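You operate a simulated robot arm through the tools that you are given. There is no shell and no other tool. Be economical: measure what you need, move in short steps, check, and stop when the job is done.

You are at the controls of a simulated robot arm. One attempt, no reset.

JOB
Seat and lock the red hook where the plan card says and hang the pink cord hank on it.
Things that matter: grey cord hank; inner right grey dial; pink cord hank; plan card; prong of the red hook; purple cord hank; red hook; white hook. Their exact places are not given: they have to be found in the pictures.

The check looks at the end state, three seconds after you hand in, the way a careful person would. Anything else that was tipped, shoved, dropped, spilled or broken makes it a failure.

ROBOT AND FRAMES
A 6-joint arm with a two-finger gripper on a trunk, on a base that drives. Base frame: it is fixed to the floor where the robot stands at the start and does not move with it; the origin is under the middle of the robot, x ahead of it, y to its left, z up; the surface under the hand at the start is at about z = 0.93. Readings come in m, degrees, newtons and seconds.
It reaches about 1.298 m from its shoulder. Its first joint turns from -149.0 to 149.0 degrees. Places, roughly: inner right grey dial [0.8, -0.1, 1.2]; plan card [0.8, -0.4, 1.4]; prong of the red hook [0.7, 0.2, 1.2]. Payload 1.57 kg.
The TCP is the grasp point between the finger pads, 0.021 m short of the fingertips. In the tool frame z runs along the fingers and y along their closing line. The gripper opens to 0.07 m. The gripper's body begins 0.05 m behind the TCP.
Orientation is that of the tool frame in the base frame, as [roll, pitch, yaw] about the fixed x, y, z axes, in that order (R = Rz(yaw) Ry(pitch) Rx(roll)). With the fingers straight down and closing along the base's y, the tool's x points along the base's -x, its y along +y and its z along -z.

CONTROLS
- The arm moves only by the tool apply_moves. Its argument "increments" is a list of rows, each a list of 6 numbers: the shift along the tool's x, y, z in m, then the turn, a rotation vector about the tool's x, y, z in degrees. In form: [[tx, ty, tz, ax, ay, az], ...]. A call has 1 to 12 rows; each row shifts and turns the commanded pose from where the row before left it, along the tool's axes as they then stand. "claw" is the closure in counts, from 0 (fully open) to 255 (shut), set as the call begins (left out, the last holds). Each row takes 0.2 s and may step no farther than 0.05 m and 8.6 degrees from the row before; otherwise, or with a gripper value out of range, the whole call is refused. Where a pose cannot be reached the arm comes as near as it can. A force on the tool above 80 N (or 10 N above the force at the start of the call, whichever is more), or a blocked arm, ends the call early, and 0.2 s more pass. The fingers move at their own pace and stop on an object; they squeeze with about 30 N. The grip force told is the motor's: it shows also when the fingers shut on nothing. Time passes only in rows, and 0.2 s behind the last, so rows that do not move let the fingers close. The reply holds the time, the measured pose of the TCP, the force on the tool along the base axes, the opening and the grip force, in the units named above and with some noise, with the torque about the TCP (base axes, N m) and any sound that the robot's microphone picked up, and new pictures: "views" is both (left out), scene, wrist or none.
- Cameras (640 x 400 px; columns grow to the right, rows downward): "scene" is now at [0.0523, 0.12, 1.6925]; the picture's right is [-0.38, -0.92, 0.00], its down [-0.50, 0.21, -0.84] and it looks along [0.78, -0.32, -0.54] (base axes); focal length 278 px, centre (320, 200). "wrist" rides on the gripper at [0.079, 0.004, -0.081] in the tool frame; the picture's right is [-0.05, 1.00, 0.00], its down [-0.67, -0.04, -0.74] and it looks along [-0.74, -0.04, 0.67] (tool axes); focal length 256 px, centre (320, 200).
- move_column(by): slides the trunk up (or, below 0, down) by that many m; the arm and the scene camera ride with it, the base frame stays. It gives what a move gives, with no picture.
- drive_base(legs): drives the robot by 1 to 6 legs, each [ahead, turn to the left] in m and degrees, along the robot's own axes; the way and the turn of a leg run together, so that a leg with both is an arc; at most 1.5 m and 180 degrees a leg. The arm and the cameras ride along, it lands a little off, and it stops where it bumps. It gives what a move gives, and a new picture of the scene camera.
- aim_head(pan, tilt): turns the head with the scene camera to pan (to the left, within 155 degrees either way) and tilt (down, from -29 to 69), counted from straight ahead of the robot. It gives what a move gives, and a new picture of the scene camera.
- probe_pixels(camera, pixels): for up to 12 pixels [column, row] of the newest picture of that camera ("zoom" is the newest enlarged one), the place [x, y, z] in the base frame of the surface seen there, good to about 0.003 m, but the place of the scene camera against the robot may be out by one fixed shift of up to 0.018 m in any direction. No time passes.
- enlarge(camera, box): a new picture of the part [left, top, right, bottom] of that camera's present view, enlarged. No time passes.
- finish_job(): hands the job in; it is judged then, once.

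Go step by step. Measure first, check grasps and placings, and put right what went wrong. The budget is 80 turns and 260 pictures, counting those below and the enlarged ones. Unless the task says otherwise, let go and move clear before handing in, and close with one line.

The tools are called after "Emit:" as a command line: name --pt "numbers of a row" for each row, then --argument value for the rest, lists and objects as JSON in quotes. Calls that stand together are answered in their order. apply_moves: Moves the arm, as the interface text tells. Its arguments: {"type":"object","properties":{"increments":{"type":"array"},"claw":{"type":"number"},"views":{"type":"string","enum":["both","scene","wrist","none"]}},"required":["increments"]} The other tools are called the same way: move_column (by) slides the trunk up or down; drive_base (legs) drives the base; aim_head (pan, tilt) turns the head that bears the scene camera; probe_pixels (camera, pixels) gives the place of the surface under pixels of a picture; enlarge (camera, box) takes an enlarged picture of a part of a camera's view; finish_job () hands the job in.

At the start:

```text
t: 0.0
tcp_pos: [0.6379, -0.2324, 0.9992]
tool_rot: [-179.9, 0.0, -179.7]
ft_force: [-0.2, -0.1, -0.3]
wrist_torque: [-0.01, 0.04, -0.04]
finger_gap: 0.0703
gripper_force: 0.0
trunk travel left (down, up): [-0.681, 0.289]
robot x, y, heading: [0.0007, -0.0112, -0.4]
head pan, tilt: [-22.4, 32.7]
```

scene: 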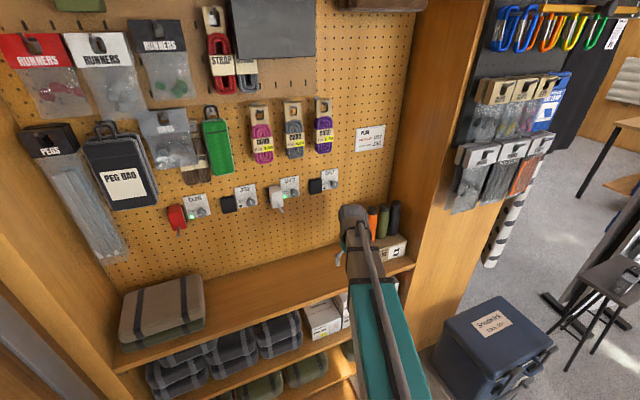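
wrist: 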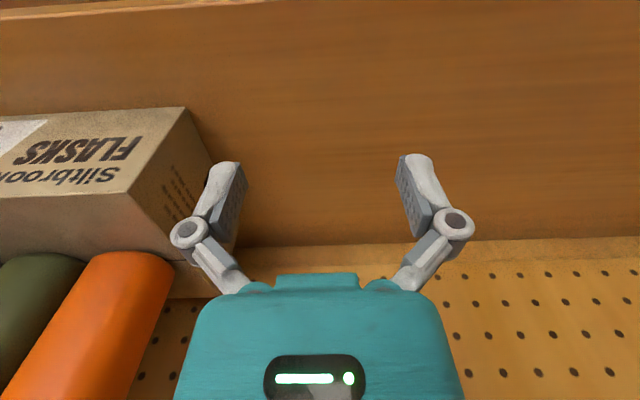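

The scene shows a pegboard with cord hanks at (262,140), (294,130), (323,125), a plan card at (370,138), and hook/dial stations at (185,212)–(322,182). I'll enlarge these regions.

Emit:
enlarge --camera "scene" --box '[340, 115, 400, 160]'

Emit:
enlarge --camera "scene" --box '[155, 160, 255, 240]'

Emit:
enlarge --camera "scene" --box '[245, 150, 345, 230]'

Emit:
enlarge --camera "scene" --box '[240, 90, 340, 170]'

```text
8.89 times, centred on (370, 138) of scene
```

zoom: 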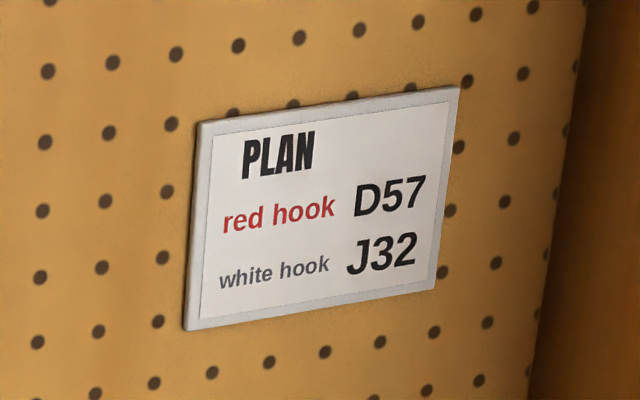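

```text
5.00 times, centred on (205, 200) of scene
```

zoom: 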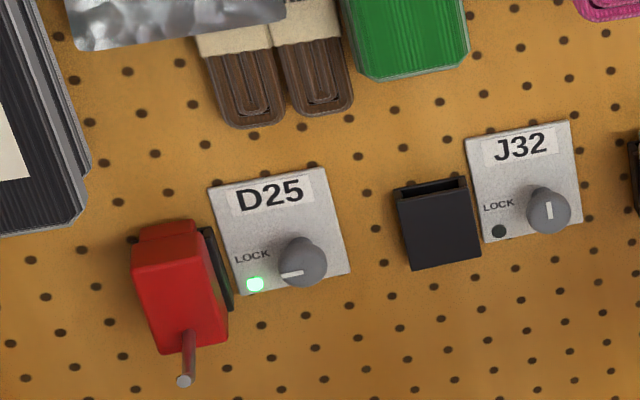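

```text
5.00 times, centred on (295, 190) of scene
```

zoom: 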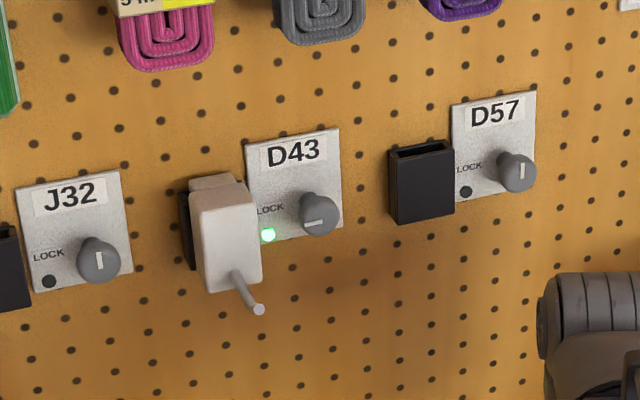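

```text
5.00 times, centred on (290, 130) of scene
```

zoom: 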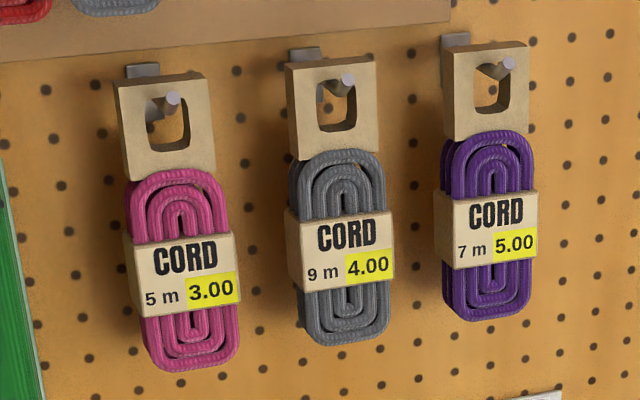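

The card says red hook → D57. The red hook sits locked in D25 (dial pointer toward LOCK, green lamp), and D57 is empty and unlocked. I'll probe the key points now.

Emit:
probe_pixels --camera "zoom" --pixels '[[172, 98], [165, 130], [160, 85], [150, 72], [165, 165], [180, 255], [195, 355], [350, 100], [345, 82], [507, 63], [400, 60], [240, 250]]'

Emit:
enlarge --camera "scene" --box '[155, 170, 235, 234]'

```text
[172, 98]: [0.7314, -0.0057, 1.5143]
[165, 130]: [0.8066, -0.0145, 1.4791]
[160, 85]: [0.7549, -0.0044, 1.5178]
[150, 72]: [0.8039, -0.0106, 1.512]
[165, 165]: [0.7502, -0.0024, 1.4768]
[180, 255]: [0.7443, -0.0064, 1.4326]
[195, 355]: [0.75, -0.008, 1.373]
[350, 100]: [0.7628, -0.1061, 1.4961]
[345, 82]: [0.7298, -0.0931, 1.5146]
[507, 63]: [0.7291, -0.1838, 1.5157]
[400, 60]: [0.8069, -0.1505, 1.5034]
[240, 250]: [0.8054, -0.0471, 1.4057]
```

```text
6.25 times, centred on (195, 202) of scene
```

zoom: 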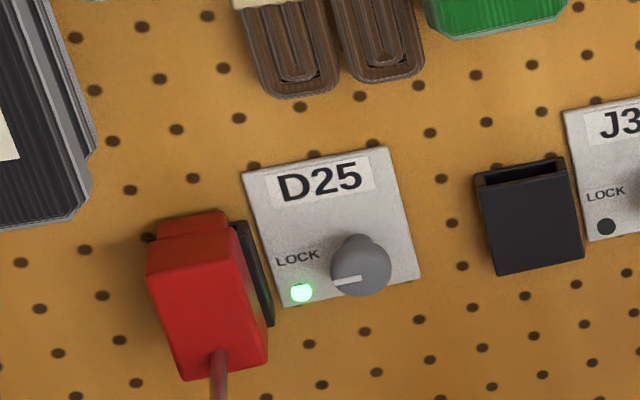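

Emit:
probe_pixels --camera "zoom" --pixels '[[362, 270], [340, 280], [302, 292], [152, 275], [240, 262], [195, 225], [178, 320], [225, 360], [266, 360], [222, 390], [260, 260], [350, 200]]'

Emit:
enlarge --camera "scene" --box '[285, 155, 365, 219]'

```text
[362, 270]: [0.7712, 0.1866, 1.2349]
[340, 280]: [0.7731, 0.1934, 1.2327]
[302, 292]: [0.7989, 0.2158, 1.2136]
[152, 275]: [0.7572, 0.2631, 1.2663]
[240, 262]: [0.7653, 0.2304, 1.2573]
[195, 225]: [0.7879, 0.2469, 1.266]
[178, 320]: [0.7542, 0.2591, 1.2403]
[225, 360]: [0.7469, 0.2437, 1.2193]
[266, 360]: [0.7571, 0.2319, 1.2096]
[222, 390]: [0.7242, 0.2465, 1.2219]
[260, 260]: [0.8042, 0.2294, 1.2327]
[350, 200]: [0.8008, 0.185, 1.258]
```

```text
6.25 times, centred on (325, 187) of scene
```

zoom: 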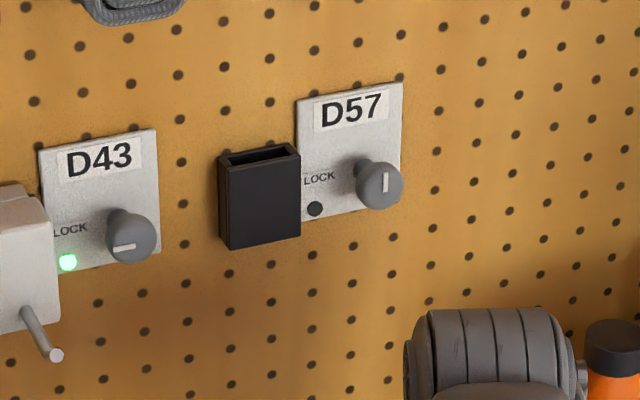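

Geometry is clear: D25's dial front is near (0.771,0.187,1.235), the hook block is y 0.23–0.263, z 1.21–1.27, and sockets open upward. I'll back off, rise, and turn the hand to point at the wall.

Emit:
apply_moves --pt "0.03 0 -0.04 0 0 0" --pt "0.03 0 -0.04 0 0 0" --pt "0.03 0 -0.04 0 0 0" --pt "0.03 0 -0.04 0 0 0" --pt "0 0 0 0 -8.2 0" --pt "0 0 0 0 -8.2 0" --pt "0 0 0 0 -8.2 0" --pt "0 0 0 0 -8.2 0" --pt "0 0 0 0 -8.2 0" --pt "0 0 0 0 -8.2 0" --views "none"

Emit:
apply_moves --pt "0 0 0 0 -8.2 0" --pt "0 0 0 0 -8.2 0" --pt "0 0 0 0 -8.2 0" --pt "0 0 0 0 -8.2 0" --pt "0 0 0 0 -8.0 0"

```text
t: 2.2
tcp_pos: [0.5986, -0.2815, 1.0646]
tool_rot: [-180.0, 49.0, -179.8]
ft_force: [0.9, -0.3, -0.8]
wrist_torque: [0.0, 0.0, 0.0]
finger_gap: 0.07
gripper_force: 0.1
out of reach, approached as far as the arm can: row 1, 2, 3, 4, 6, 7, 8, 9, 10
trunk travel left (down, up): [-0.681, 0.289]
robot x, y, heading: [0.0, -0.0134, -0.1]
head pan, tilt: [-22.4, 32.7]
```

```text
t: 3.4
tcp_pos: [0.6296, -0.3023, 1.1853]
tool_rot: [-157.4, 89.8, -157.3]
ft_force: [-0.6, -0.3, -0.6]
wrist_torque: [0.04, -0.01, -0.02]
finger_gap: 0.07
gripper_force: 0.1
out of reach, approached as far as the arm can: row 1, 2, 3, 4, 5
trunk travel left (down, up): [-0.681, 0.289]
robot x, y, heading: [0.0028, -0.0116, -0.2]
head pan, tilt: [-22.4, 32.7]
```

scene: 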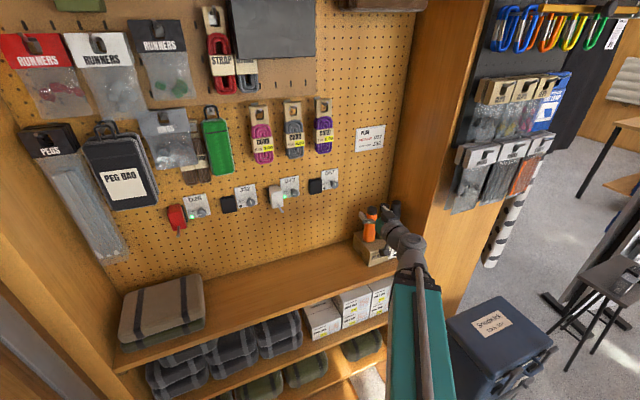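
wrist: 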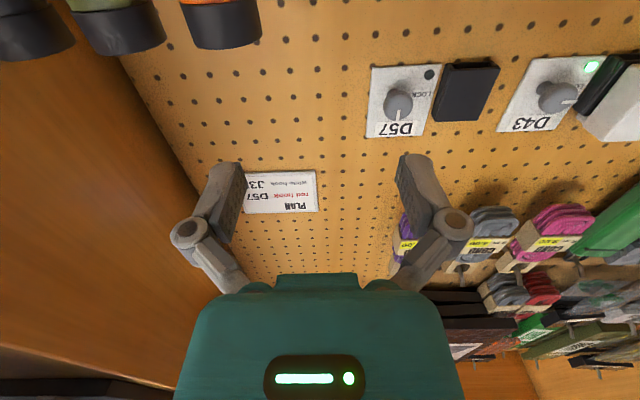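

The wrist view now shows the wall inverted (D57 at (395,100)), and the arm is too folded to reach properly. Backing the robot up should help; I'll look behind first.

Emit:
aim_head --pan 150 --tilt 40

Emit:
aim_head --pan -150 --tilt 40

```text
t: 6.0
tcp_pos: [0.6303, -0.303, 1.1849]
tool_rot: [179.8, 89.8, 179.8]
ft_force: [-0.5, 0.4, 0.4]
wrist_torque: [0.01, 0.02, 0.0]
finger_gap: 0.07
gripper_force: 0.1
trunk travel left (down, up): [-0.681, 0.289]
robot x, y, heading: [0.0004, -0.0129, -0.2]
head pan, tilt: [150.0, 40.0]
```

scene: 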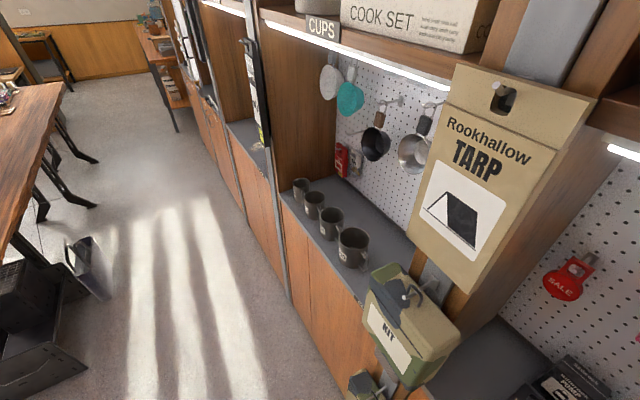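

```text
t: 10.1
tcp_pos: [0.6304, -0.3022, 1.1846]
tool_rot: [179.6, 89.8, 179.8]
ft_force: [-0.9, 0.0, -0.9]
wrist_torque: [-0.01, -0.03, 0.02]
finger_gap: 0.07
gripper_force: 0.1
trunk travel left (down, up): [-0.681, 0.289]
robot x, y, heading: [-0.0005, -0.0141, -0.2]
head pan, tilt: [-150.0, 40.0]
```

scene: 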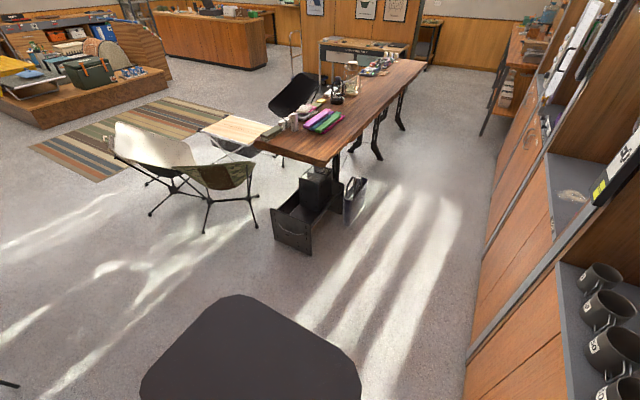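

The floor behind is clear for about a metre. I'll drive straight back 0.25 m and re-aim the head at the board.

Emit:
drive_base --legs '[[-0.25, 0]]'

Emit:
aim_head --pan -5 --tilt 22

```text
t: 12.2
tcp_pos: [0.377, -0.3018, 1.1859]
tool_rot: [-179.9, 89.8, -179.6]
ft_force: [0.7, -0.1, 0.2]
wrist_torque: [0.01, -0.02, 0.02]
finger_gap: 0.07
gripper_force: 0.1
trunk travel left (down, up): [-0.681, 0.289]
robot x, y, heading: [-0.2491, -0.0121, -0.0]
head pan, tilt: [-150.0, 40.0]
```

scene: 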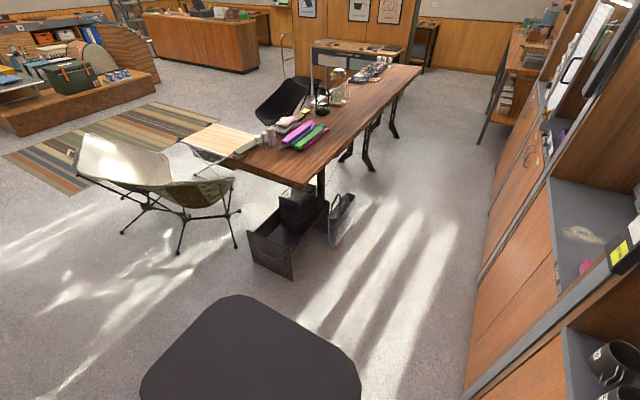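

```text
t: 14.5
tcp_pos: [0.378, -0.3003, 1.185]
tool_rot: [179.1, 89.8, 179.5]
ft_force: [0.4, 0.1, 0.3]
wrist_torque: [0.02, -0.02, 0.0]
finger_gap: 0.0701
gripper_force: 0.2
trunk travel left (down, up): [-0.681, 0.289]
robot x, y, heading: [-0.255, -0.0116, -0.1]
head pan, tilt: [-5.0, 22.0]
```

scene: 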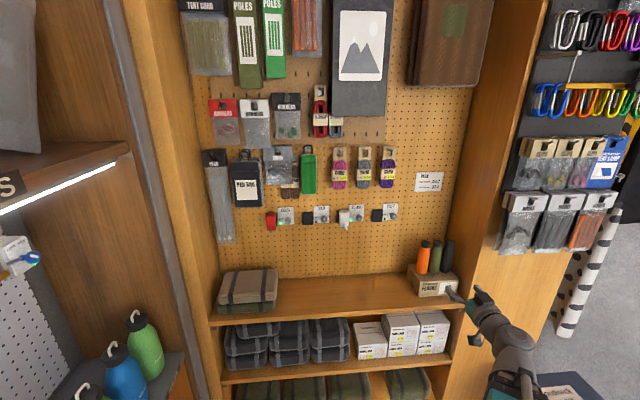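

The robot is back and the view is clear. Moving the hand left to in front of D25's dial (y≈0.187, z≈1.235), staying back at x≈0.4, then rolling the hand −90°.

Emit:
apply_moves --pt "-0.005 0.049 0 0 0 0" --pt "-0.005 0.049 0 0 0 0" --pt "-0.005 0.049 0 0 0 0" --pt "-0.005 0.049 0 0 0 0" --pt "-0.005 0.049 0 0 0 0" --pt "-0.005 0.049 0 0 0 0" --pt "-0.005 0.049 0 0 0 0" --pt "-0.005 0.049 0 0 0 0" --pt "-0.005 0.049 0 0 0 0" --pt "-0.005 0.046 0 0 0 0" --pt "0 0 0.03 0 0 0" --pt "0 0 0.03 0 0 0"

```text
t: 17.1
tcp_pos: [0.5333, 0.1465, 1.1848]
tool_rot: [179.3, 89.8, 179.6]
ft_force: [0.1, -0.4, 0.2]
wrist_torque: [0.04, 0.0, -0.04]
finger_gap: 0.0701
gripper_force: 0.1
out of reach, approached as far as the arm can: row 1, 2, 3, 4, 5, 6, 7, 8, 9, 10
trunk travel left (down, up): [-0.681, 0.289]
robot x, y, heading: [-0.2528, -0.0147, -0.2]
head pan, tilt: [-5.0, 22.0]
```

scene: 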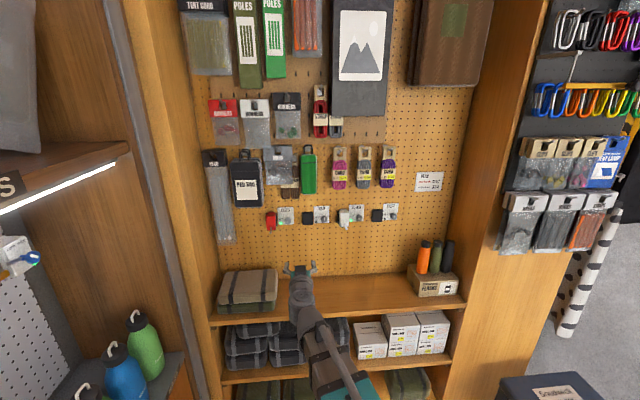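
wrist: 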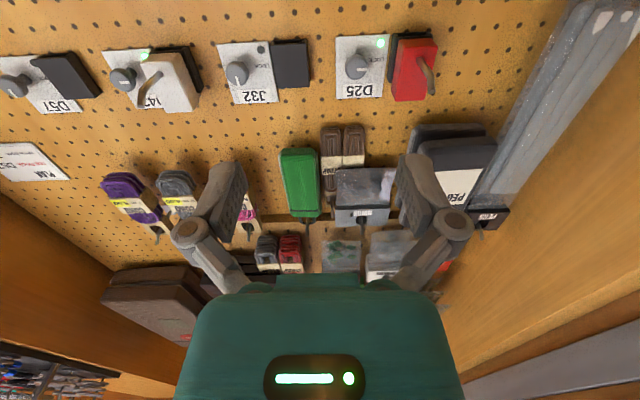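

The arm hit its inner limit at z≈1.185; raising the trunk will help, and is useful for the hank too.

Emit:
move_column --by 0.12

Emit:
apply_moves --pt "0 0 0 0 0 -8.5" --pt "0 0 0 0 0 -8.5" --pt "0 0 0 0 0 -8.5" --pt "0 0 0 0 0 -8.5" --pt "0 0 0 0 0 -8.5" --pt "0 0 0 0 0 -8.5" --pt "0 0 0 0 0 -8.5" --pt "0 0 0 0 0 -8.5" --pt "0 0 0 0 0 -8.5" --pt "0 0 0 0 0 -8.5" --pt "0 0 0 0 0 -5"

```text
t: 18.6
tcp_pos: [0.5315, 0.1457, 1.3062]
tool_rot: [-177.7, 89.9, -177.6]
ft_force: [1.2, -0.6, -0.5]
wrist_torque: [0.02, 0.02, -0.03]
finger_gap: 0.07
gripper_force: 0.1
trunk travel left (down, up): [-0.801, 0.169]
robot x, y, heading: [-0.2526, -0.0134, -0.3]
head pan, tilt: [-5.0, 22.0]
```

```text
t: 21.0
tcp_pos: [0.5337, 0.1403, 1.313]
tool_rot: [-88.1, 0.4, -89.4]
ft_force: [-0.5, 0.0, -0.7]
wrist_torque: [0.01, 0.02, -0.02]
finger_gap: 0.0701
gripper_force: 0.1
out of reach, approached as far as the arm can: row 11
trunk travel left (down, up): [-0.801, 0.169]
robot x, y, heading: [-0.2541, -0.0142, 0.1]
head pan, tilt: [-5.0, 22.0]
```

scene: 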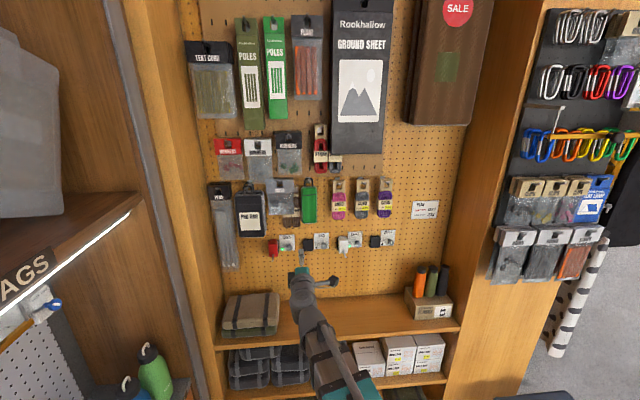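
wrist: 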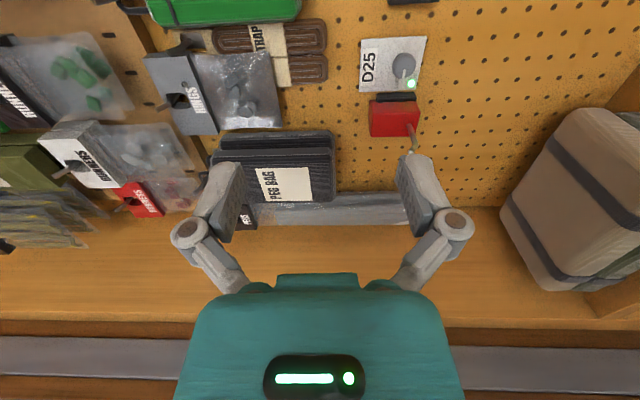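

Now the hand points at the wall with the camera on its right; D25, dial (404,66) and hook (392,118) are visible. Measure with the wrist camera.

Emit:
enlarge --camera "wrist" --box '[340, 20, 460, 170]'

Emit:
probe_pixels --camera "wrist" --pixels '[[402, 60], [404, 66], [407, 72], [371, 118], [395, 118], [415, 118], [395, 103], [395, 134], [415, 140], [420, 95], [412, 131], [395, 97]]'

```text
2.67 times, centred on (400, 95) of wrist
```

zoom: 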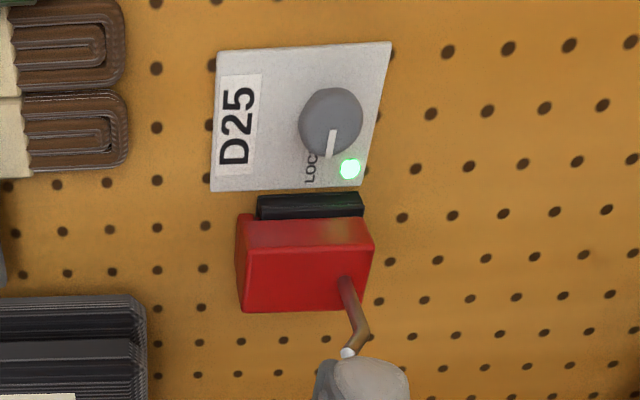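

```text
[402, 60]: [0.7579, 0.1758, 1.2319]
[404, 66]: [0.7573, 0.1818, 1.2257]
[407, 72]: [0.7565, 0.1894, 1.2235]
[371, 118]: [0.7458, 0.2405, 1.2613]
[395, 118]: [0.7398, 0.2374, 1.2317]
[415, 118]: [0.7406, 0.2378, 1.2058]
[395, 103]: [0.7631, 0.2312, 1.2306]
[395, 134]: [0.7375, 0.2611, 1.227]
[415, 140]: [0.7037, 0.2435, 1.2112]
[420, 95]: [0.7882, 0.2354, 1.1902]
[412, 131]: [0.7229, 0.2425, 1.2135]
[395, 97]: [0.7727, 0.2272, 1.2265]
```

Dial centre by wrist camera is (0.757, 0.182, 1.227), Ø≈0.026; wrist camera shows scene probes are off by about +0.013 in x. Aligning laterally first.

Emit:
apply_moves --pt "-0.021 0.043 0 0 0 0" --pt "-0.021 0.043 0 0 0 0" --pt "0 0 0.04 0 0 0" --pt "0 0 0.04 0 0 0" --pt "0 0 0 0 0 0" --views "wrist"

```text
t: 22.2
tcp_pos: [0.618, 0.1588, 1.3121]
tool_rot: [-88.1, 0.5, -89.4]
ft_force: [0.4, -0.1, 0.7]
wrist_torque: [-0.02, -0.04, -0.03]
finger_gap: 0.0699
gripper_force: 0.0
out of reach, approached as far as the arm can: row 1, 2, 3, 4
trunk travel left (down, up): [-0.801, 0.169]
robot x, y, heading: [-0.2516, -0.0112, 0.0]
head pan, tilt: [-5.0, 22.0]
```

wrist: 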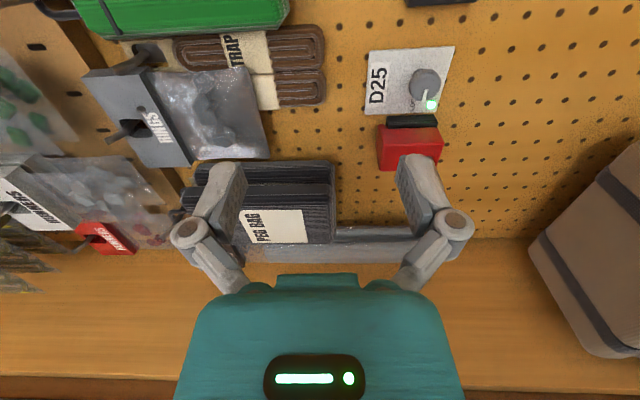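

Height won't change while the arm is this folded; I'll back the base another 0.17 m to give it room.

Emit:
drive_base --legs '[[-0.17, 0]]'

Emit:
apply_moves --pt "0 0 0.03 0 0 0" --pt "0 0 0.03 0 0 0" --pt "0 0 0.03 0 0 0" --pt "0 0 0.03 0 0 0" --pt "0 0 0 0 0 0" --views "wrist"

```text
t: 23.9
tcp_pos: [0.4481, 0.1549, 1.3129]
tool_rot: [-88.2, 0.5, -89.4]
ft_force: [0.0, 0.5, 0.8]
wrist_torque: [0.01, 0.05, 0.0]
finger_gap: 0.0699
gripper_force: 0.1
trunk travel left (down, up): [-0.801, 0.169]
robot x, y, heading: [-0.4239, -0.0151, -0.1]
head pan, tilt: [-5.0, 22.0]
```

scene: 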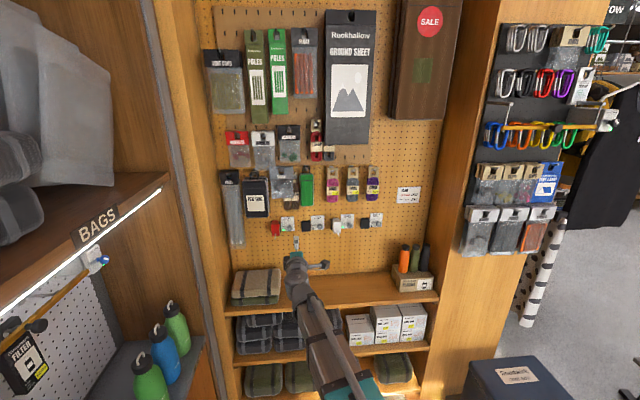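

```text
t: 25.1
tcp_pos: [0.5689, 0.1562, 1.3119]
tool_rot: [-88.1, 0.5, -89.5]
ft_force: [-0.6, -0.3, 0.0]
wrist_torque: [0.03, 0.01, -0.04]
finger_gap: 0.0698
gripper_force: 0.0
out of reach, approached as far as the arm can: row 4
trunk travel left (down, up): [-0.801, 0.169]
robot x, y, heading: [-0.4206, -0.0112, -0.3]
head pan, tilt: [-5.0, 22.0]
```

wrist: 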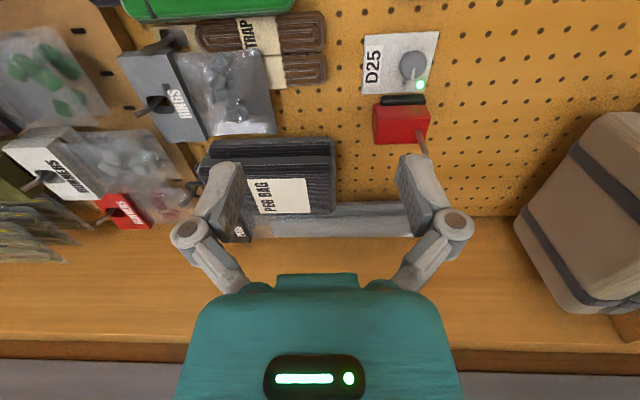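

Test a downward/left move from here to see whether the arm now obeys.

Emit:
apply_moves --pt "0 0.03 0 0 0 0" --pt "0 0.03 0 0 0 0" --pt "-0.026 0.025 0 0 0 0" --pt "0 0 0 0 0 0" --views "scene"

```text
t: 26.1
tcp_pos: [0.5699, 0.1825, 1.3121]
tool_rot: [-88.2, 0.5, -89.5]
ft_force: [-0.1, 0.4, -0.5]
wrist_torque: [0.02, -0.02, 0.01]
finger_gap: 0.0699
gripper_force: 0.1
out of reach, approached as far as the arm can: row 1, 2, 3
trunk travel left (down, up): [-0.801, 0.169]
robot x, y, heading: [-0.4223, -0.0138, -0.2]
head pan, tilt: [-5.0, 22.0]
```

scene: 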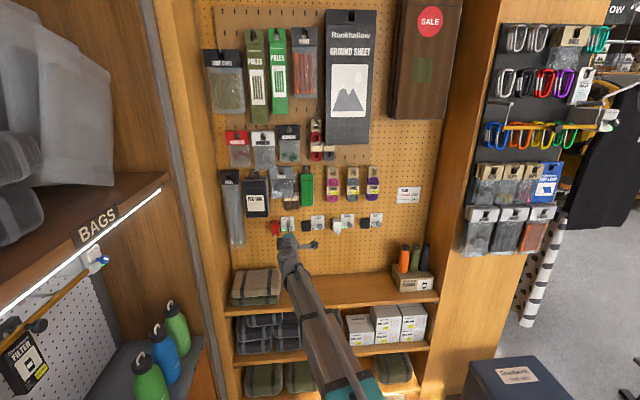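

Left works, but z is pinned at 1.312, which looks like a wrist joint limit. Let me look at the arm's shape.

Emit:
aim_head --pan -15 --tilt 50

```text
t: 27.0
tcp_pos: [0.569, 0.1829, 1.311]
tool_rot: [-88.2, 0.5, -89.4]
ft_force: [0.2, -0.2, -0.2]
wrist_torque: [0.0, 0.02, -0.01]
finger_gap: 0.07
gripper_force: 0.0
trunk travel left (down, up): [-0.801, 0.169]
robot x, y, heading: [-0.4237, -0.0155, -0.0]
head pan, tilt: [-15.0, 50.0]
```

scene: 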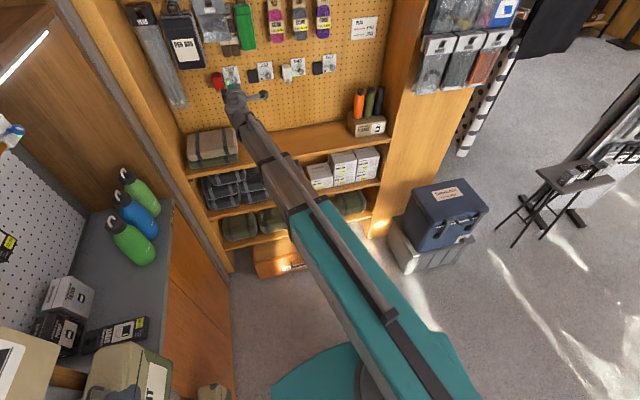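

Emit:
probe_pixels --camera "scene" --pixels '[[240, 105], [265, 155], [295, 195], [330, 245], [380, 310], [440, 385], [320, 375], [365, 390]]'

```text
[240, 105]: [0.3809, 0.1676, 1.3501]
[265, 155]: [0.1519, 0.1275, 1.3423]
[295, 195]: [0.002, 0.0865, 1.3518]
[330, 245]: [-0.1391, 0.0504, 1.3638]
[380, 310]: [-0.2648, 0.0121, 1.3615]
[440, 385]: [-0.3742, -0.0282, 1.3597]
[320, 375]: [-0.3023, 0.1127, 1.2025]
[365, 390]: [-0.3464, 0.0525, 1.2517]
```

The arm turns out to be a flat, horizontal linkage (all points z≈1.35): the column sets the height. So I lower the column by 0.085 to bring the TCP to z≈1.227, staying back at x≈0.57.

Emit:
move_column --by -0.085

Emit:
apply_moves --pt "0 0 0.02 0 0 0" --pt "0 0 0 0 0 0" --views "wrist"

```text
t: 28.2
tcp_pos: [0.5701, 0.1821, 1.2267]
tool_rot: [-88.3, 0.5, -89.5]
ft_force: [1.0, 0.0, 0.2]
wrist_torque: [-0.03, 0.0, -0.01]
finger_gap: 0.0697
gripper_force: 0.1
trunk travel left (down, up): [-0.716, 0.254]
robot x, y, heading: [-0.4207, -0.0113, -0.3]
head pan, tilt: [-15.0, 50.0]
```

```text
t: 28.8
tcp_pos: [0.5907, 0.1829, 1.2266]
tool_rot: [-88.2, 0.4, -89.6]
ft_force: [-0.5, -0.5, 0.0]
wrist_torque: [0.0, -0.04, 0.0]
finger_gap: 0.0701
gripper_force: 0.0
trunk travel left (down, up): [-0.716, 0.254]
robot x, y, heading: [-0.4225, -0.0156, -0.2]
head pan, tilt: [-15.0, 50.0]
```

wrist: 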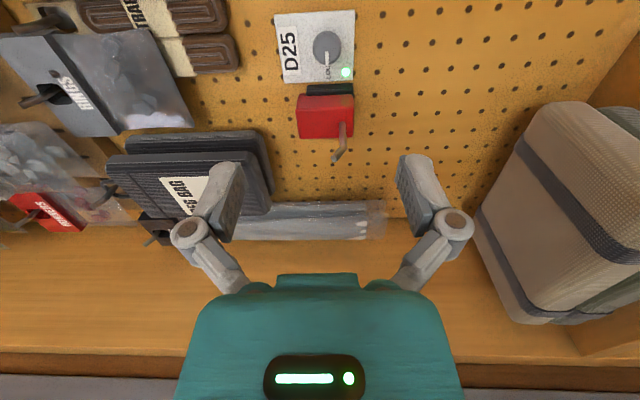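

The hand responds without limits now and the dial (326,47) lies on the hand's axis. I'll level the 1.8° pitch and re-measure.

Emit:
apply_moves --pt "0 0.006 0 -1.8 0 0" --pt "0 0 0 0 0 0" --views "wrist"

Emit:
probe_pixels --camera "wrist" --pixels '[[326, 44], [326, 36], [326, 51], [319, 44], [334, 44], [300, 20], [346, 72], [300, 115], [340, 160]]'

```text
t: 29.4
tcp_pos: [0.5911, 0.1815, 1.2266]
tool_rot: [-88.5, 1.0, -89.3]
ft_force: [0.2, -0.6, 0.5]
wrist_torque: [0.04, -0.01, 0.01]
finger_gap: 0.0699
gripper_force: 0.1
out of reach, approached as far as the arm can: row 1
trunk travel left (down, up): [-0.716, 0.254]
robot x, y, heading: [-0.4208, -0.0155, -0.1]
head pan, tilt: [-15.0, 50.0]
```

wrist: 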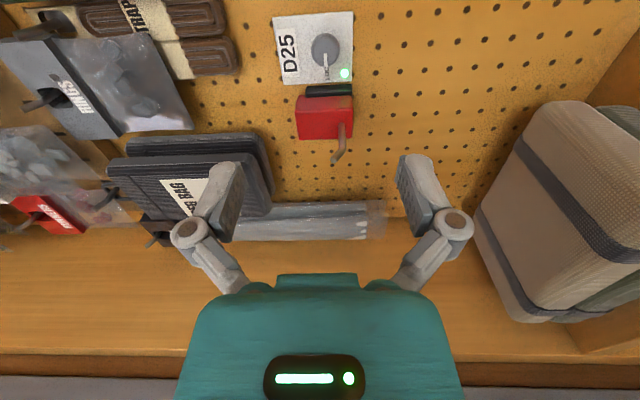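

```text
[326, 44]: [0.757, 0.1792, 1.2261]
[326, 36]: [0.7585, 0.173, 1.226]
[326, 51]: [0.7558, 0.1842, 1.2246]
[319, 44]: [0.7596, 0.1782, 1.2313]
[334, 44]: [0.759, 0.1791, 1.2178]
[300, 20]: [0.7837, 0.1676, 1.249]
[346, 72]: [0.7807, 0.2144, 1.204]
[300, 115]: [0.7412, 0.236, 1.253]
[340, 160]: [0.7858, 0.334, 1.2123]
```

Dial centre ≈(0.757, 0.180, 1.225), plate at x≈0.783; TCP is aligned at (0.591,0.1815,1.2266). Advance to x≈0.754 in two steps.

Emit:
apply_moves --pt "0 0.001 0.04 0 0 0" --pt "0 0.001 0.04 0 0 0" --pt "0 0.001 0.04 0 0 0" --pt "0 0 0 0 0 0" --views "wrist"

```text
t: 30.4
tcp_pos: [0.7119, 0.1808, 1.226]
tool_rot: [-88.6, 0.8, -89.3]
ft_force: [0.2, -0.7, -0.1]
wrist_torque: [0.03, -0.02, -0.05]
finger_gap: 0.07
gripper_force: 0.1
trunk travel left (down, up): [-0.716, 0.254]
robot x, y, heading: [-0.4258, -0.0128, 0.1]
head pan, tilt: [-15.0, 50.0]
```

wrist: 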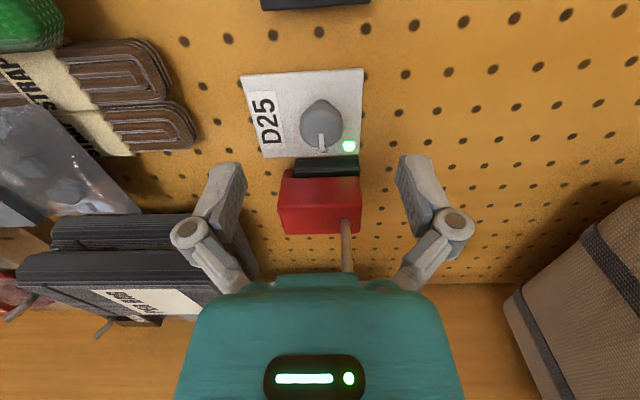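

Alignment holds (dial at (320,122), heading to the grip point). Advancing the last 0.042 and then closing.

Emit:
apply_moves --pt "0 0.0005 0.021 0 0 0" --pt "0 0.0005 0.021 0 0 0" --pt "0 0 0 0 0 0" --views "wrist"

Emit:
apply_moves --pt "0 0 0 0 0 0" --pt "0 0 0 0 0 0" --pt "0 0 0 0 0 0" --pt "0 0 0 0 0 0" --claw 255 --views "wrist"

```text
t: 31.2
tcp_pos: [0.7527, 0.1789, 1.2251]
tool_rot: [-88.7, 0.8, -89.3]
ft_force: [0.4, 0.1, -0.7]
wrist_torque: [0.03, -0.01, -0.03]
finger_gap: 0.0702
gripper_force: 0.1
out of reach, approached as far as the arm can: row 1
trunk travel left (down, up): [-0.716, 0.254]
robot x, y, heading: [-0.4258, -0.0141, -0.1]
head pan, tilt: [-15.0, 50.0]
```

wrist: 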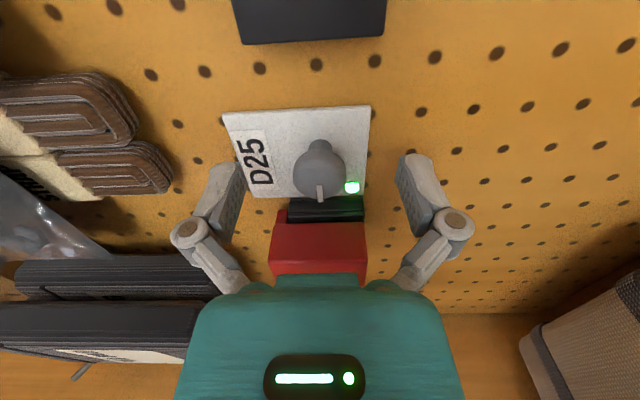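

```text
t: 32.2
tcp_pos: [0.7521, 0.181, 1.2259]
tool_rot: [-88.7, 0.8, -89.4]
ft_force: [0.7, 1.1, 3.6]
wrist_torque: [0.01, -0.07, 0.02]
finger_gap: 0.0255
gripper_force: 32.7
trunk travel left (down, up): [-0.716, 0.254]
robot x, y, heading: [-0.4223, -0.0123, -0.1]
head pan, tilt: [-15.0, 50.0]
```

wrist: 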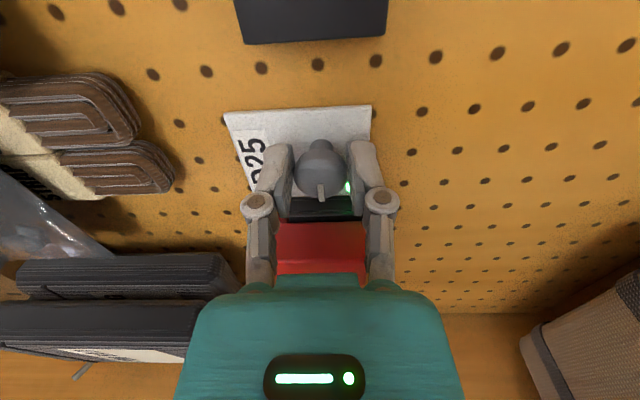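

The dial is gripped (gap 25.5 mm). Turning +90° clockwise, in two halves.

Emit:
apply_moves --pt "0 0 0 0 0 8.2" --pt "0 0 0 0 0 8.2" --pt "0 0 0 0 0 8.2" --pt "0 0 0 0 0 8.2" --pt "0 0 0 0 0 8.2" --views "wrist"

Emit:
apply_moves --pt "0 0 0 0 0 8.2" --pt "0 0 0 0 0 8.2" --pt "0 0 0 0 0 8.2" --pt "0 0 0 0 0 8.2" --pt "0 0 0 0 0 8.2" --pt "0 0 0 0 0 7.8" --views "wrist"

```text
t: 33.4
tcp_pos: [0.7509, 0.181, 1.2217]
tool_rot: [-90.0, 41.6, -89.5]
ft_force: [16.1, 4.1, 20.7]
wrist_torque: [0.07, -0.33, 0.16]
finger_gap: 0.0255
gripper_force: 32.2
out of reach, approached as far as the arm can: row 1
trunk travel left (down, up): [-0.716, 0.254]
robot x, y, heading: [-0.4216, -0.0098, -0.1]
head pan, tilt: [-15.0, 50.0]
```

wrist: 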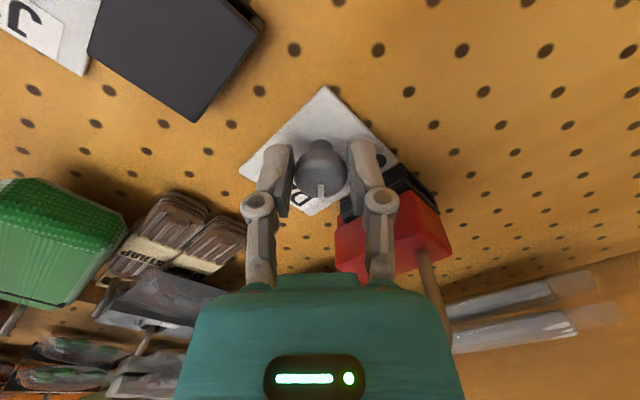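

```text
t: 34.8
tcp_pos: [0.7517, 0.1862, 1.2208]
tool_rot: [89.1, 89.6, 89.8]
ft_force: [-12.3, 20.6, -10.7]
wrist_torque: [-0.34, 0.16, 0.36]
finger_gap: 0.0258
gripper_force: 31.7
trunk travel left (down, up): [-0.716, 0.254]
robot x, y, heading: [-0.4213, -0.0125, -0.2]
head pan, tilt: [-15.0, 50.0]
```

wrist: 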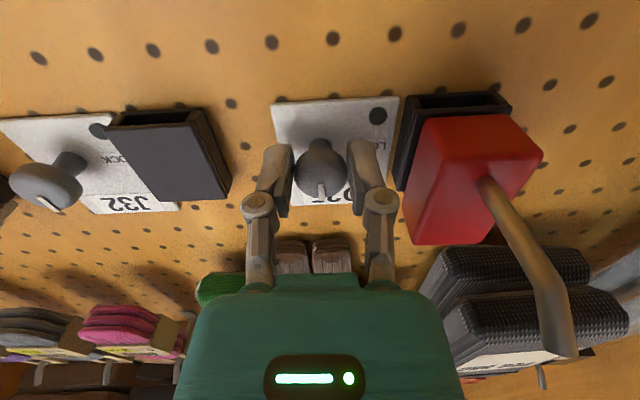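

D25's lamp is dark: unlocked. Open partially (clear of the hook) and back off straight.

Emit:
apply_moves --pt "0 0 0 0 0 0" --pt "0 0 0 0 0 0" --pt "0 0 0 0 0 0" --pt "0 0 -0.02 0 0 0" --pt "0 0 -0.03 0 0 0" --pt "0 0 -0.04 0 0 0" --pt "0 0 -0.05 0 0 0" --pt "0 0 0 0 0 0" --claw 95 --views "wrist"

```text
t: 36.6
tcp_pos: [0.615, 0.1777, 1.2218]
tool_rot: [86.9, 89.7, 87.3]
ft_force: [0.4, 0.8, 0.6]
wrist_torque: [-0.01, 0.03, 0.03]
finger_gap: 0.0439
gripper_force: 0.1
trunk travel left (down, up): [-0.716, 0.254]
robot x, y, heading: [-0.4219, -0.014, -0.4]
head pan, tilt: [-15.0, 50.0]
```

wrist: 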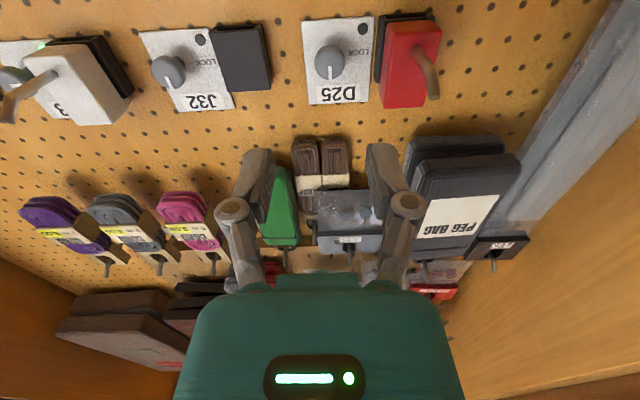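

D25 now is unlocked with pointer up. Measuring the hook's faces, socket and prong in an enlarged wrist view.

Emit:
enlarge --camera "wrist" --box '[300, 5, 460, 115]'

Emit:
probe_pixels --camera "wrist" --pixels '[[387, 90], [422, 93], [391, 65], [436, 50], [415, 60], [415, 40], [412, 80], [437, 96], [405, 18], [332, 62], [405, 103], [379, 60]]'

```text
3.64 times, centred on (380, 60) of wrist
```

zoom: 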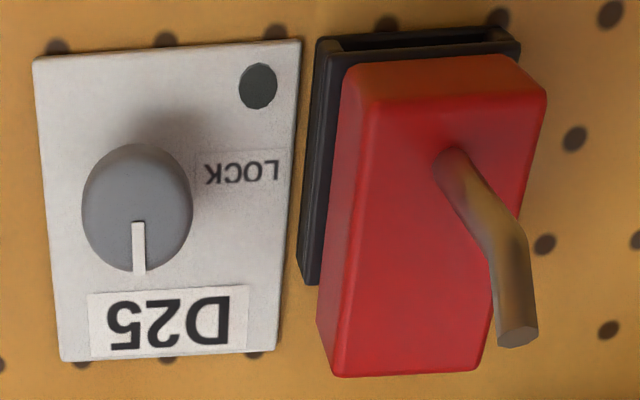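

```text
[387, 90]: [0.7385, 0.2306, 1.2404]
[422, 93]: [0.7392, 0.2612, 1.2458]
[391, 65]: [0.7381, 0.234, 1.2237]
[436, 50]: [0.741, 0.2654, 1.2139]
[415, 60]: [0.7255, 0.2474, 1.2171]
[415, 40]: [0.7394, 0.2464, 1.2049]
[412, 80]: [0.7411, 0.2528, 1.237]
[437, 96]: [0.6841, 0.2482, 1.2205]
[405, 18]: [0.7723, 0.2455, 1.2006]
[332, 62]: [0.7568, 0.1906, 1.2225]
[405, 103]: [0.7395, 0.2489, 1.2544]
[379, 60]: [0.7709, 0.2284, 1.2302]
```

Hook: y 0.231–0.264, x front 0.739, prong sticking out to (0.684, 0.248, 1.22). I'll grip it above the prong at z≈1.247; checking the peg bag's clearance first and lifting the column.

Emit:
probe_pixels --camera "wrist" --pixels '[[455, 140], [410, 145], [425, 165], [500, 145], [345, 192], [220, 92], [265, 88], [245, 30], [170, 70], [340, 25], [360, 20]]'

Emit:
move_column --by 0.025

Emit:
apply_moves --pt "0 0.035 0 0 0 0" --pt "0 0.0345 0 0 0 0" --pt "0 0 0.03 0 0 0" --pt "0 0 0.02 0 0 0" --pt "0 0 0 0 0 0" --claw 50 --views "wrist"

```text
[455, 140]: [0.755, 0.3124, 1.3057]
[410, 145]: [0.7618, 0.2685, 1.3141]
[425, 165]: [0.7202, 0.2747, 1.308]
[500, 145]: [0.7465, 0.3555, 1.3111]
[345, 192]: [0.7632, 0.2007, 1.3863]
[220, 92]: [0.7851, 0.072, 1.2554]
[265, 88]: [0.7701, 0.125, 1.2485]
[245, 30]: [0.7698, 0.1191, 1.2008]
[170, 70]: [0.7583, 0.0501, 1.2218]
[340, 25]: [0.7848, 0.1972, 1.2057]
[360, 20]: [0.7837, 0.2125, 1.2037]
```

```text
t: 37.3
tcp_pos: [0.6141, 0.1765, 1.2458]
tool_rot: [88.0, 89.7, 88.5]
ft_force: [0.4, 0.4, 0.4]
wrist_torque: [-0.04, 0.02, 0.01]
finger_gap: 0.0439
gripper_force: 0.1
trunk travel left (down, up): [-0.741, 0.229]
robot x, y, heading: [-0.4252, -0.0135, -0.1]
head pan, tilt: [-15.0, 50.0]
```

```text
t: 38.5
tcp_pos: [0.6644, 0.2482, 1.2467]
tool_rot: [58.0, 89.5, 58.6]
ft_force: [-0.3, 1.0, 0.4]
wrist_torque: [-0.02, -0.02, -0.01]
finger_gap: 0.0564
gripper_force: 0.0
trunk travel left (down, up): [-0.741, 0.229]
robot x, y, heading: [-0.4216, -0.0161, -0.1]
head pan, tilt: [-15.0, 50.0]
```

wrist: 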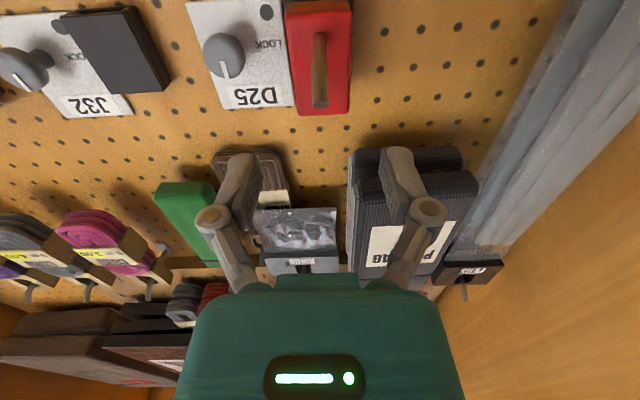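

Aligned on the hook (y 0.248). The peg bag's bottom is at z 1.306, so I lower the grip slightly, then advance to x≈0.742 and close.

Emit:
move_column --by -0.003

Emit:
apply_moves --pt "0 0 0.03 0 0 0" --pt "0 0 0.027 0 0 0" --pt "0 0 0.02 0 0 0" --pt "0 0 0 0 0 0" --views "both"

```text
t: 39.0
tcp_pos: [0.6635, 0.2468, 1.2432]
tool_rot: [58.9, 89.6, 59.2]
ft_force: [0.4, -0.2, 0.2]
wrist_torque: [0.03, -0.04, 0.0]
finger_gap: 0.0562
gripper_force: 0.0
trunk travel left (down, up): [-0.738, 0.232]
robot x, y, heading: [-0.423, -0.0159, 0.0]
head pan, tilt: [-15.0, 50.0]
```

```text
t: 40.0
tcp_pos: [0.7418, 0.2469, 1.2427]
tool_rot: [78.2, 89.6, 78.5]
ft_force: [0.4, 0.2, -0.4]
wrist_torque: [-0.01, -0.03, 0.0]
finger_gap: 0.0563
gripper_force: 0.0
trunk travel left (down, up): [-0.738, 0.232]
robot x, y, heading: [-0.4216, -0.0177, 0.1]
head pan, tilt: [-15.0, 50.0]
```

scene: 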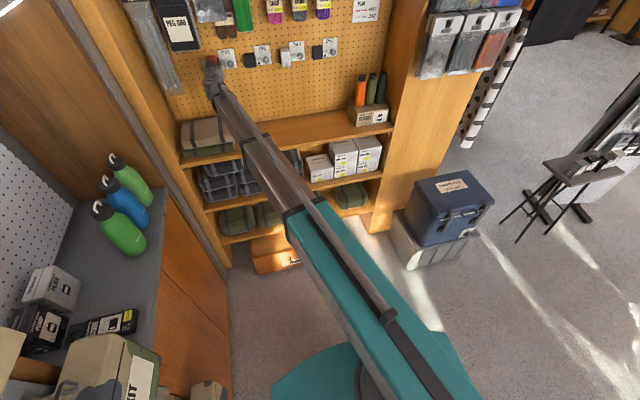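
wrist: 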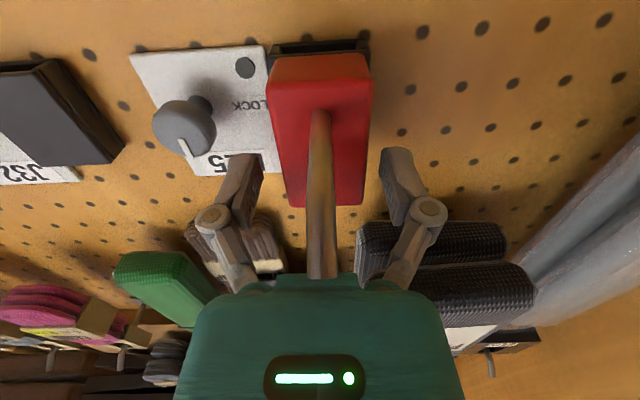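

The fingers straddle the hook's upper block with the prong beneath; closing.

Emit:
apply_moves --pt "0 0 0 0 0 0" --pt "0 0 0 0 0 0" --pt "0 0 0 0 0 0" --pt "0 0 0 0 0 0" --claw 255 --views "wrist"

Emit:
move_column --by 0.02

Emit:
apply_moves --pt "0 0 0 0 0 0" --views "wrist"

```text
t: 41.0
tcp_pos: [0.7417, 0.2478, 1.2431]
tool_rot: [70.7, 89.7, 71.2]
ft_force: [-0.4, 1.3, 2.4]
wrist_torque: [-0.02, -0.1, 0.04]
finger_gap: 0.0347
gripper_force: 30.1
trunk travel left (down, up): [-0.738, 0.232]
robot x, y, heading: [-0.4193, -0.0124, -0.2]
head pan, tilt: [-15.0, 50.0]
```

wrist: 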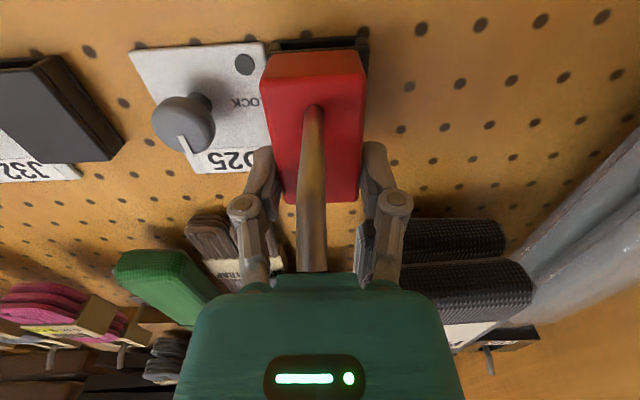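

```text
t: 41.7
tcp_pos: [0.7403, 0.2482, 1.2633]
tool_rot: [67.6, 89.7, 67.8]
ft_force: [0.9, 0.8, 5.1]
wrist_torque: [0.02, -0.2, 0.03]
finger_gap: 0.035
gripper_force: 29.3
trunk travel left (down, up): [-0.758, 0.212]
robot x, y, heading: [-0.4239, -0.013, -0.2]
head pan, tilt: [-15.0, 50.0]
```

```text
t: 42.1
tcp_pos: [0.7402, 0.2486, 1.2623]
tool_rot: [67.3, 89.7, 67.8]
ft_force: [1.5, 1.9, 5.0]
wrist_torque: [0.06, -0.23, 0.05]
finger_gap: 0.0351
gripper_force: 29.8
trunk travel left (down, up): [-0.758, 0.212]
robot x, y, heading: [-0.4235, -0.0156, 0.0]
head pan, tilt: [-15.0, 50.0]
```

wrist: 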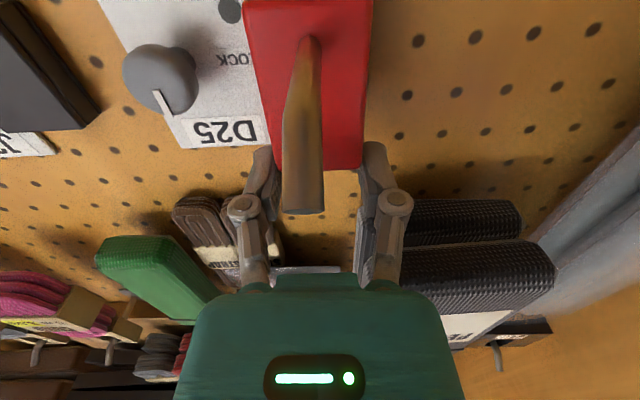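

The wrist view suggests the fingers slid up the hook while it stayed (hook end moved from row 203 to 170). Probing its present place.

Emit:
probe_pixels --camera "wrist" --pixels '[[303, 211], [305, 60], [340, 160], [340, 20], [275, 20], [355, 20], [280, 160], [160, 75], [230, 10]]'

Emit:
enlarge --camera "scene" --box '[190, 30, 270, 84]'

```text
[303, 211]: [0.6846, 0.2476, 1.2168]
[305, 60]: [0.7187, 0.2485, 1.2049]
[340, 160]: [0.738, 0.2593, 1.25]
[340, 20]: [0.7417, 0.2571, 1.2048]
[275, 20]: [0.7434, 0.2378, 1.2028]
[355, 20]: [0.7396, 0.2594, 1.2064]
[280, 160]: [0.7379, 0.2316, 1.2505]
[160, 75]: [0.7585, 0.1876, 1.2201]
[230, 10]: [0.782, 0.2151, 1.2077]
```

```text
7.41 times, centred on (230, 57) of scene
```

zoom: 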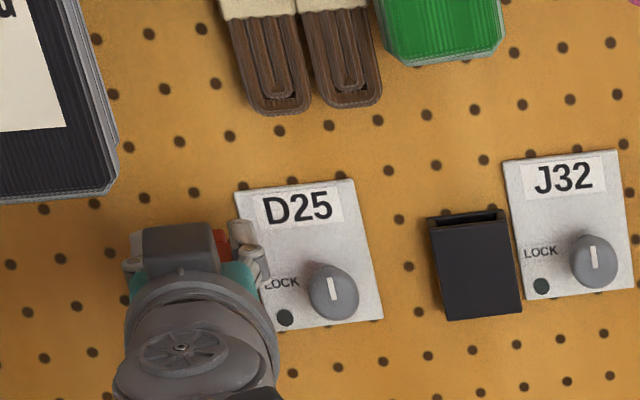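

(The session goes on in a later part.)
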